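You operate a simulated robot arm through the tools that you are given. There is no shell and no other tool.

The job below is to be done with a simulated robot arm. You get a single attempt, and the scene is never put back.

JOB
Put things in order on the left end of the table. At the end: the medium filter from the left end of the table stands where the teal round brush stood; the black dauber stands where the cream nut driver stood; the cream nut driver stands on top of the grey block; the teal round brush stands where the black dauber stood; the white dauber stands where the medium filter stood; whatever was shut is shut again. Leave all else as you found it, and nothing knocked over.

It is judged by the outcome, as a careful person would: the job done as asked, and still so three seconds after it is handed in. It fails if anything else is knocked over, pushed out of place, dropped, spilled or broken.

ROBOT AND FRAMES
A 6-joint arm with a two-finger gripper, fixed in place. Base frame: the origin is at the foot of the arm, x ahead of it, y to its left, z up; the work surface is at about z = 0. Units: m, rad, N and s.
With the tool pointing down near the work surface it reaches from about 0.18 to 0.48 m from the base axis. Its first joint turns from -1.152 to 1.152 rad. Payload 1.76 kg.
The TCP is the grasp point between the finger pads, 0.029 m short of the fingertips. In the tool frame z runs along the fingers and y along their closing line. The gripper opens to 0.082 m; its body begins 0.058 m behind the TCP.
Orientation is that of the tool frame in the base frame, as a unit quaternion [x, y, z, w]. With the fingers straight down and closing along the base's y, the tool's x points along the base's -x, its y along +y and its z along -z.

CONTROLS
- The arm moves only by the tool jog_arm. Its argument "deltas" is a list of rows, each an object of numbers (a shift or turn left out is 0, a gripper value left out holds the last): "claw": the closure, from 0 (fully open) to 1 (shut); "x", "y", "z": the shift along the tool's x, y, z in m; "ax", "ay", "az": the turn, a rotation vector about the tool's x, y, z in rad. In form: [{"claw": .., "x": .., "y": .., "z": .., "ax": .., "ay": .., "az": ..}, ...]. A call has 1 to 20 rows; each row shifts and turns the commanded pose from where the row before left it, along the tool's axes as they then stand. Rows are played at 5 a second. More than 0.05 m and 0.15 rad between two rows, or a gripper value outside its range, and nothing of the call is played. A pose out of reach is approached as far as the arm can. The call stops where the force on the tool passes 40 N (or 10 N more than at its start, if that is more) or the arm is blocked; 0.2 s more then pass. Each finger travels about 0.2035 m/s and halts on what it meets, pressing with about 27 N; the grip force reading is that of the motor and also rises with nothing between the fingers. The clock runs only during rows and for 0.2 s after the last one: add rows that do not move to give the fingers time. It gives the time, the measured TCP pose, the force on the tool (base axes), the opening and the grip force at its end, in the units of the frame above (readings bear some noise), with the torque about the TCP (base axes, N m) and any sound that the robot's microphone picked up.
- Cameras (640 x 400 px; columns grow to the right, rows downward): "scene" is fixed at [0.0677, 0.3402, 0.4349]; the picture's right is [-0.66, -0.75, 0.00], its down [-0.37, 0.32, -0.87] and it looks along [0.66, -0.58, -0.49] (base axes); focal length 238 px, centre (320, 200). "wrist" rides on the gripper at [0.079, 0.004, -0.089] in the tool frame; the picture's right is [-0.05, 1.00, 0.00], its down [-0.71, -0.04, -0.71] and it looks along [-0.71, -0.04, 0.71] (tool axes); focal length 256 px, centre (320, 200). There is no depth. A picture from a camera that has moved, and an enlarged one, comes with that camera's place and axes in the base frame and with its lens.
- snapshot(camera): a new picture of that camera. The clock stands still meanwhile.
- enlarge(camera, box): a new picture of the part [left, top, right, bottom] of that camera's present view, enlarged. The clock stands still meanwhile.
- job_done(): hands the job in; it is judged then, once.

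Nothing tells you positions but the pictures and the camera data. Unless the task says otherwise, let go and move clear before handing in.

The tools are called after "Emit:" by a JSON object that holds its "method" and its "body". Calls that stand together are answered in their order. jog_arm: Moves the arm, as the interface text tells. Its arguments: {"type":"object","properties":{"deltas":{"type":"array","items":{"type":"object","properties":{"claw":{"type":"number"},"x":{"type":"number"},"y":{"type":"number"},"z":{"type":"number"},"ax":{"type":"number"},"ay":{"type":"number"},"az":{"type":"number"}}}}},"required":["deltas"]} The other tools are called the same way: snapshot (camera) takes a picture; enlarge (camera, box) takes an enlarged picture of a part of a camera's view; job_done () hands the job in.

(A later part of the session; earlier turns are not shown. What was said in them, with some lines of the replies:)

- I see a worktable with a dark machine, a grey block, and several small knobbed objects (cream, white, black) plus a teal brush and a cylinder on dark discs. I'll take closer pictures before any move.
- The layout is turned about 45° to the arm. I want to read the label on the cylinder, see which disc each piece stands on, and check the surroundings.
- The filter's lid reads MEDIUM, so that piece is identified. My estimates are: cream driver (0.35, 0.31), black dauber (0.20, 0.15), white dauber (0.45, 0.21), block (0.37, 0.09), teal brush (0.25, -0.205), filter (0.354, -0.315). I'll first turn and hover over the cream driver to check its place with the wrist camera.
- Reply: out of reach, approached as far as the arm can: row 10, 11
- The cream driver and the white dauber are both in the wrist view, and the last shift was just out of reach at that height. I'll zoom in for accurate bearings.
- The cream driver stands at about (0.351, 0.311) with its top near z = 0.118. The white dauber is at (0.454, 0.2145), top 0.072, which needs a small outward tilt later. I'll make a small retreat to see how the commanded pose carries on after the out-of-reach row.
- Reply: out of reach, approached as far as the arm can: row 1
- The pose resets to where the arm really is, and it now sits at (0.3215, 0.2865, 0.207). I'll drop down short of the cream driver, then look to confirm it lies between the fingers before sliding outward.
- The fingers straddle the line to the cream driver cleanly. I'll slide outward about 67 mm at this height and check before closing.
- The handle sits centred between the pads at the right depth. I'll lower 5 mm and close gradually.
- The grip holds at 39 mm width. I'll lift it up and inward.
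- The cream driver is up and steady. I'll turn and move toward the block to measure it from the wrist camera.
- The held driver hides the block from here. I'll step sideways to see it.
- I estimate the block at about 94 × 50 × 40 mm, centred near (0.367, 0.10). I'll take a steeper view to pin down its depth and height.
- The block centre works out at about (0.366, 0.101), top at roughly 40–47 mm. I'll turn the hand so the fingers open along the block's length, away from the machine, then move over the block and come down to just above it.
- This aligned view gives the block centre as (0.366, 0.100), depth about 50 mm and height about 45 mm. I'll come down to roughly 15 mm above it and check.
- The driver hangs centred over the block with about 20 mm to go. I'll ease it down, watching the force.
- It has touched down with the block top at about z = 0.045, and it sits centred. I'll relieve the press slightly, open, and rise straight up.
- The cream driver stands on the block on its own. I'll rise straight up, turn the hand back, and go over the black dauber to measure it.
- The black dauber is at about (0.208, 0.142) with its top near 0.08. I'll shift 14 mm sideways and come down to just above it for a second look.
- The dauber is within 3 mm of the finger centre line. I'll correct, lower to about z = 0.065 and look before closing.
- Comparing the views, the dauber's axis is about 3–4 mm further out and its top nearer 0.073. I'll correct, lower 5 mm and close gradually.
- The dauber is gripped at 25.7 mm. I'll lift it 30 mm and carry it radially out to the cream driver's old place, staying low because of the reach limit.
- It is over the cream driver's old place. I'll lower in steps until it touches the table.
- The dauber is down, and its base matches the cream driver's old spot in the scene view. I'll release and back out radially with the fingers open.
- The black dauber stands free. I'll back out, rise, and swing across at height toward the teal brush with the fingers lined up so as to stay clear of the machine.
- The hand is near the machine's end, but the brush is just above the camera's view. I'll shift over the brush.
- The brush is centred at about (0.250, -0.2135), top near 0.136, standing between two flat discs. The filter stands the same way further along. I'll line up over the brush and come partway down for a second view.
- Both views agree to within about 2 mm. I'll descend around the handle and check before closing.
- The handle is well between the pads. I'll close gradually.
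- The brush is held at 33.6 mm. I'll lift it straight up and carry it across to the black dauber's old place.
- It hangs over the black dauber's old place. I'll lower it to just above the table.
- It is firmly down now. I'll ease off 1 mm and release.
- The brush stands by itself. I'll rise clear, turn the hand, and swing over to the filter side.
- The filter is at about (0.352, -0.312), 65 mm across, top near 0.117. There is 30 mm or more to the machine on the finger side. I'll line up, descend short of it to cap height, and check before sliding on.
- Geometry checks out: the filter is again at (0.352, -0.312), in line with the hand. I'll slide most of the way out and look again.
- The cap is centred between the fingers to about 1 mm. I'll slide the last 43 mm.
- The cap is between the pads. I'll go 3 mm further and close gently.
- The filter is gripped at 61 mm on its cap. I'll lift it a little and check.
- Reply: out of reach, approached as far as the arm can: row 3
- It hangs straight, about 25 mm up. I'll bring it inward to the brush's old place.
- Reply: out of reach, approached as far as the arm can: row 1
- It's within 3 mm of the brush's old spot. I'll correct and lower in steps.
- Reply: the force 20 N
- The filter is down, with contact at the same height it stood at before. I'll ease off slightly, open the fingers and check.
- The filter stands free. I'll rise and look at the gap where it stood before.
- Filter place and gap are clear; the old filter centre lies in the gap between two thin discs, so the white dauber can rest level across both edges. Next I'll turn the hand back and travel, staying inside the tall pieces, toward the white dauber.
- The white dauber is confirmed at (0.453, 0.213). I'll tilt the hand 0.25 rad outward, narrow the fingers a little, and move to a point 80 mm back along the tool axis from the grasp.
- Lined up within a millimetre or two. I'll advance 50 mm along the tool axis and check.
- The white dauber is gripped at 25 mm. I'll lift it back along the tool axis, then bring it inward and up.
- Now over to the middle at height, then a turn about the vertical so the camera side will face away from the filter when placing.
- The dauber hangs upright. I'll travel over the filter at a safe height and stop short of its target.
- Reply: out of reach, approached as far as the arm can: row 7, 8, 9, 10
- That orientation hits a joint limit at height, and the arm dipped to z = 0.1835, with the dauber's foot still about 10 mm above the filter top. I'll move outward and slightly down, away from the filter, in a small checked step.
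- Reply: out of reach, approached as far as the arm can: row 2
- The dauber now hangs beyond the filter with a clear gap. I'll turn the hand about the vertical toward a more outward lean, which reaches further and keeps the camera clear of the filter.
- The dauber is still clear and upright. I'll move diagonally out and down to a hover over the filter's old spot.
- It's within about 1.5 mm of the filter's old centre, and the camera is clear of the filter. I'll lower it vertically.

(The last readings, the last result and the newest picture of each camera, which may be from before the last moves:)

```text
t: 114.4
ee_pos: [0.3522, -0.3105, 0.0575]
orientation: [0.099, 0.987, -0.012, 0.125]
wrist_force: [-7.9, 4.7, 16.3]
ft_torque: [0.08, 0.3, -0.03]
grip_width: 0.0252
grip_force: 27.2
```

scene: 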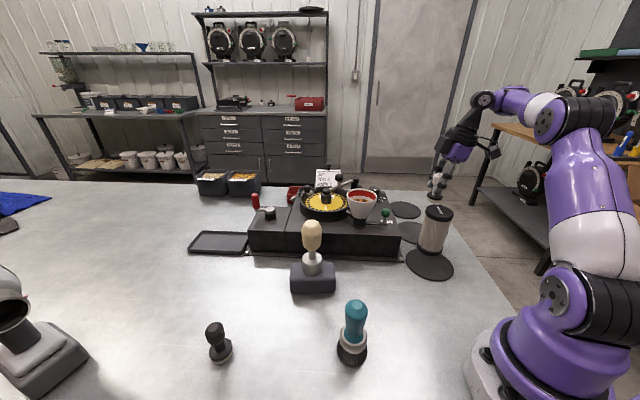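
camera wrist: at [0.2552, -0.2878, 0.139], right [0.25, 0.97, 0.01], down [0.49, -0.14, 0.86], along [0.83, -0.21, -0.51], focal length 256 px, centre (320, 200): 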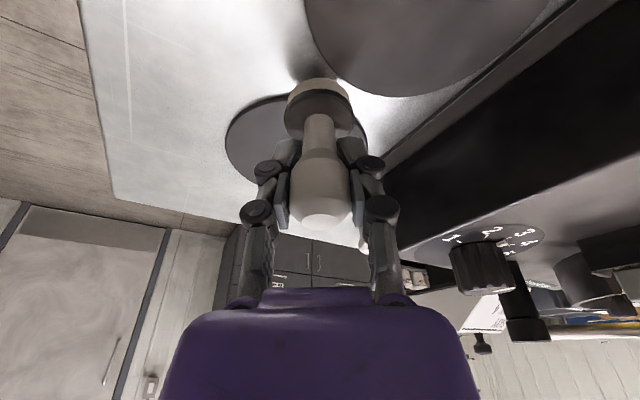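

Contact came at essentially the same height it was picked up at. I'll look closely before releasing.

Emit:
{"method": "enlarge", "body": {"camera": "scene", "box": [390, 180, 440, 225]}}

Emit:
{"method": "enlarge", "body": {"camera": "wrist", "box": [220, 50, 420, 180]}}

```text
8.89 times, centred on (415, 202) of scene
camera zoom: at [0.0677, 0.3403, 0.4349], right [-0.66, -0.75, 0.0], down [-0.37, 0.32, -0.87], along [0.66, -0.58, -0.49], focal length 2118 px, centre (-524, 178)
```

zoom: 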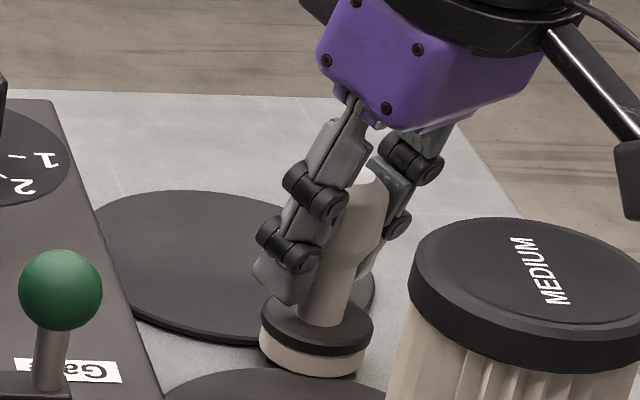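

```text
3.08 times, centred on (320, 115) of wrist
camera zoom: at [0.2546, -0.2858, 0.1257], right [0.25, 0.97, 0.01], down [0.49, -0.14, 0.86], along [0.83, -0.21, -0.51], focal length 788 px, centre (320, 462)
```

zoom: 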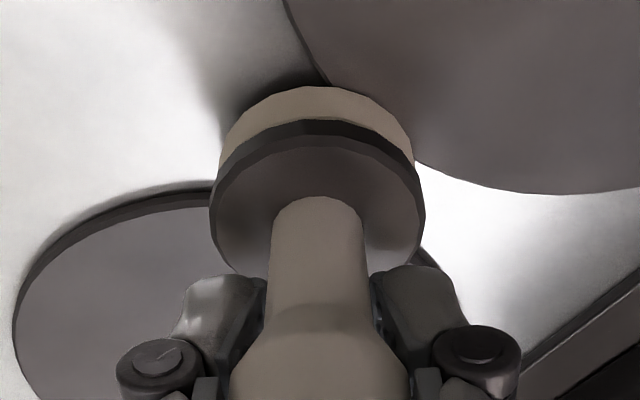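

The base sits flat in the gap where the filter stood. I'll ease off half a millimetre and open gradually.

Emit:
{"method": "jog_arm", "body": {"deltas": [{"z": -0.0006}, {"claw": 0.62}, {"claw": 0.5}, {"claw": 0.35}, {"claw": 0.2}, {}, {}]}}

Emit:
{"method": "enlarge", "body": {"camera": "scene", "box": [390, 180, 440, 225]}}

Emit:
{"method": "snapshot", "body": {"camera": "wrist"}}

```text
t: 116.0
ee_pos: [0.3504, -0.3106, 0.0577]
orientation: [0.098, 0.987, -0.012, 0.124]
wrist_force: [-0.7, -0.4, -0.4]
ft_torque: [-0.02, 0.0, -0.03]
grip_width: 0.0656
grip_force: 0.1
```

```text
8.89 times, centred on (415, 202) of scene
camera zoom: at [0.0677, 0.3402, 0.4349], right [-0.66, -0.75, 0.0], down [-0.37, 0.32, -0.87], along [0.66, -0.58, -0.49], focal length 2118 px, centre (-524, 178)
```

zoom: 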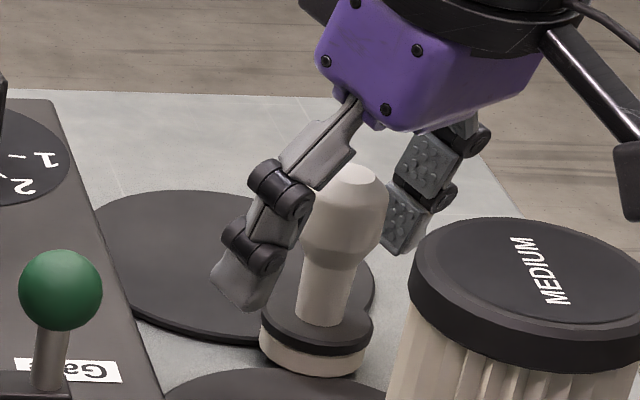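

```text
taken
camera wrist: at [0.2548, -0.2859, 0.1252], right [0.25, 0.97, 0.01], down [0.49, -0.14, 0.86], along [0.83, -0.21, -0.51], focal length 256 px, centre (320, 200)
```

wrist: 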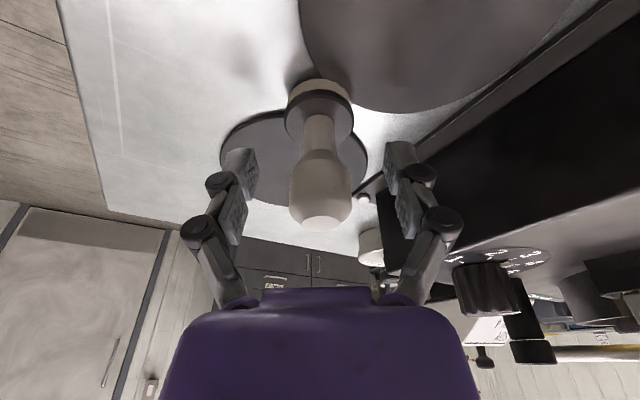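

The white dauber stands on its own. I'll withdraw along the tool axis and then up.

Emit:
{"method": "jog_arm", "body": {"deltas": [{"z": -0.015}, {"z": -0.02}, {"z": -0.025}, {"z": -0.025}, {"x": 0.0068, "y": 0.0099, "z": -0.0241}, {"x": 0.0068, "y": 0.0099, "z": -0.0241}, {"x": 0.0068, "y": 0.0099, "z": -0.0241}, {}, {}]}}

Emit:
{"method": "snapshot", "body": {"camera": "scene"}}

Emit:
{"method": "snapshot", "body": {"camera": "wrist"}}

Emit:
{"method": "enlarge", "body": {"camera": "scene", "box": [370, 170, 480, 280]}}

```text
t: 118.0
ee_pos: [0.3007, -0.27, 0.2037]
orientation: [0.098, 0.987, -0.011, 0.123]
wrist_force: [-0.6, -0.6, 0.2]
ft_torque: [0.02, -0.02, 0.0]
grip_width: 0.0656
grip_force: 0.1
```

```text
taken
```

scene: 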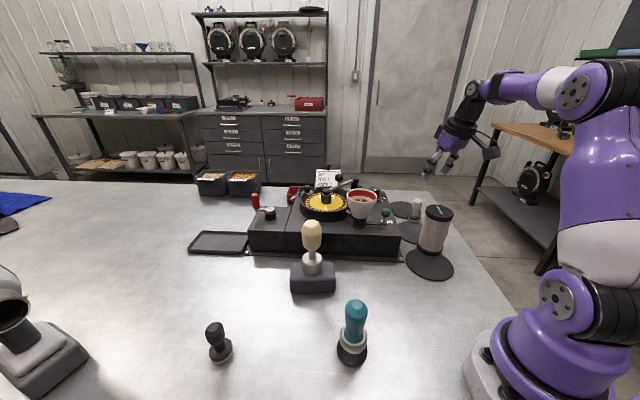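

```text
taken
camera wrist: at [0.2049, -0.2456, 0.2715], right [0.25, 0.97, 0.01], down [0.49, -0.14, 0.86], along [0.83, -0.21, -0.51], focal length 256 px, centre (320, 200)
```

wrist: 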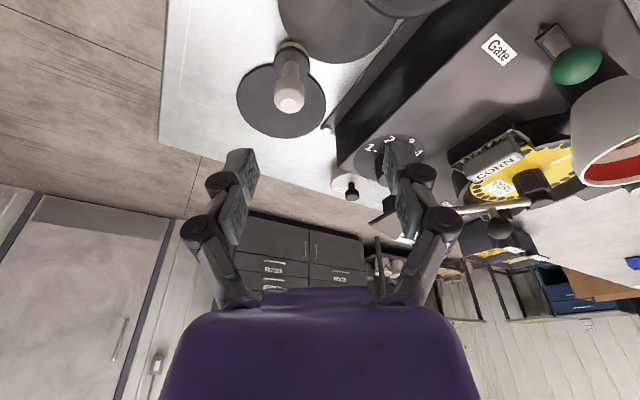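

```text
3.64 times, centred on (425, 225) of scene
camera zoom: at [0.0677, 0.3403, 0.4349], right [-0.66, -0.75, 0.0], down [-0.37, 0.32, -0.87], along [0.66, -0.58, -0.49], focal length 866 px, centre (-62, 109)
```

zoom: 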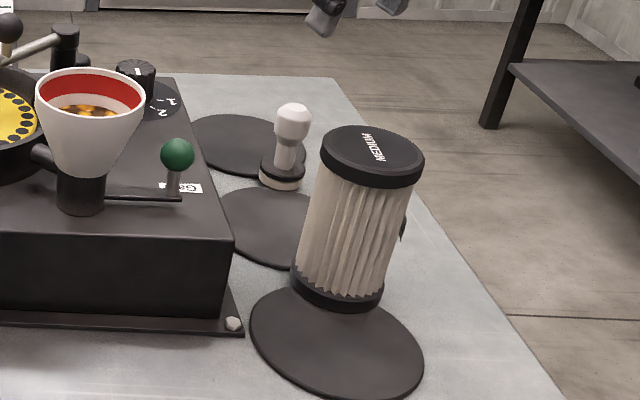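

All five pieces are placed and the arm is clear. I'll do a last close check of each item.

Emit:
{"method": "enlarge", "body": {"camera": "scene", "box": [170, 210, 400, 390]}}

Emit:
{"method": "enlarge", "body": {"camera": "scene", "box": [180, 160, 420, 300]}}

Emit:
{"method": "enlarge", "body": {"camera": "wrist", "box": [220, 0, 440, 150]}}

```text
2.22 times, centred on (285, 300) of scene
camera zoom: at [0.0677, 0.3403, 0.4349], right [-0.66, -0.75, 0.0], down [-0.37, 0.32, -0.87], along [0.66, -0.58, -0.49], focal length 530 px, centre (398, -22)
```

zoom: 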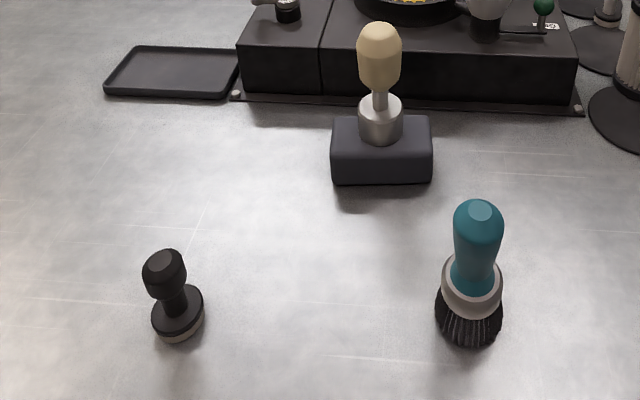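

```text
2.67 times, centred on (300, 230) of scene
camera zoom: at [0.0677, 0.3403, 0.4349], right [-0.66, -0.75, 0.0], down [-0.37, 0.32, -0.87], along [0.66, -0.58, -0.49], focal length 635 px, centre (373, 120)
```

zoom: 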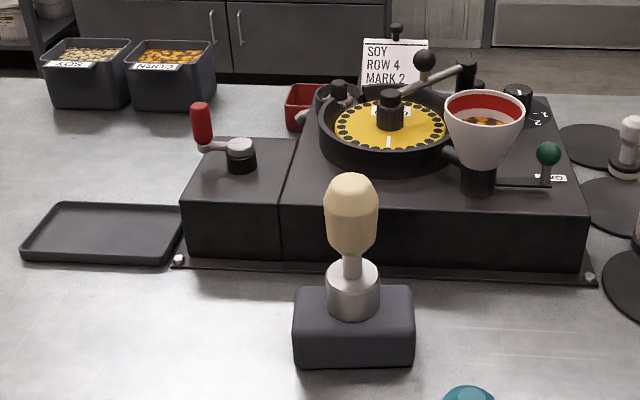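

```text
2.67 times, centred on (330, 75) of wrist
camera zoom: at [0.2049, -0.2456, 0.2715], right [0.25, 0.97, 0.01], down [0.49, -0.14, 0.86], along [0.83, -0.21, -0.51], focal length 683 px, centre (293, 533)
```

zoom: 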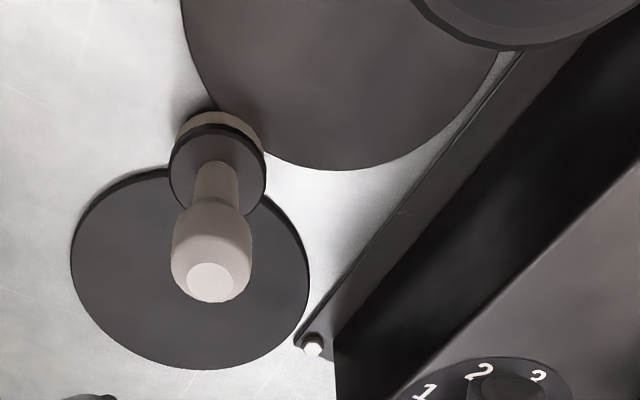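

All five pieces stand upright in the places asked for: cream driver on the block, black dauber, teal brush, filter and white dauber each on their new spot. The block, machine and discs look unmoved, nothing was opened, and the gripper is empty and clear. I'm handing the job in.

Emit:
{"method": "job_done", "body": {}}

```text
The job is handed in.
```

I moved all five pieces where you asked, and each one was standing upright in my last pictures. The job is handed in; I haven't seen the judging result.

- **Cream nut driver:** it stands on top of the grey block, roughly centred.
- **Black dauber:** it stands where the cream nut driver stood.
- **Teal round brush:** it stands where the black dauber stood.
- **Medium filter:** it stands where the teal round brush stood.
- **White dauber:** it stands where the medium filter stood, in the gap between the middle and far flat discs.

By the camera pictures, each piece is within about 3 mm of its target spot. I opened nothing, so there was nothing to shut again. The block, the machine and the discs look unmoved.

While I carried the white dauber over the filter, the arm hit a joint limit and dipped. The dauber's foot stayed about 10 mm above the filter by my estimate, and nothing was touched.
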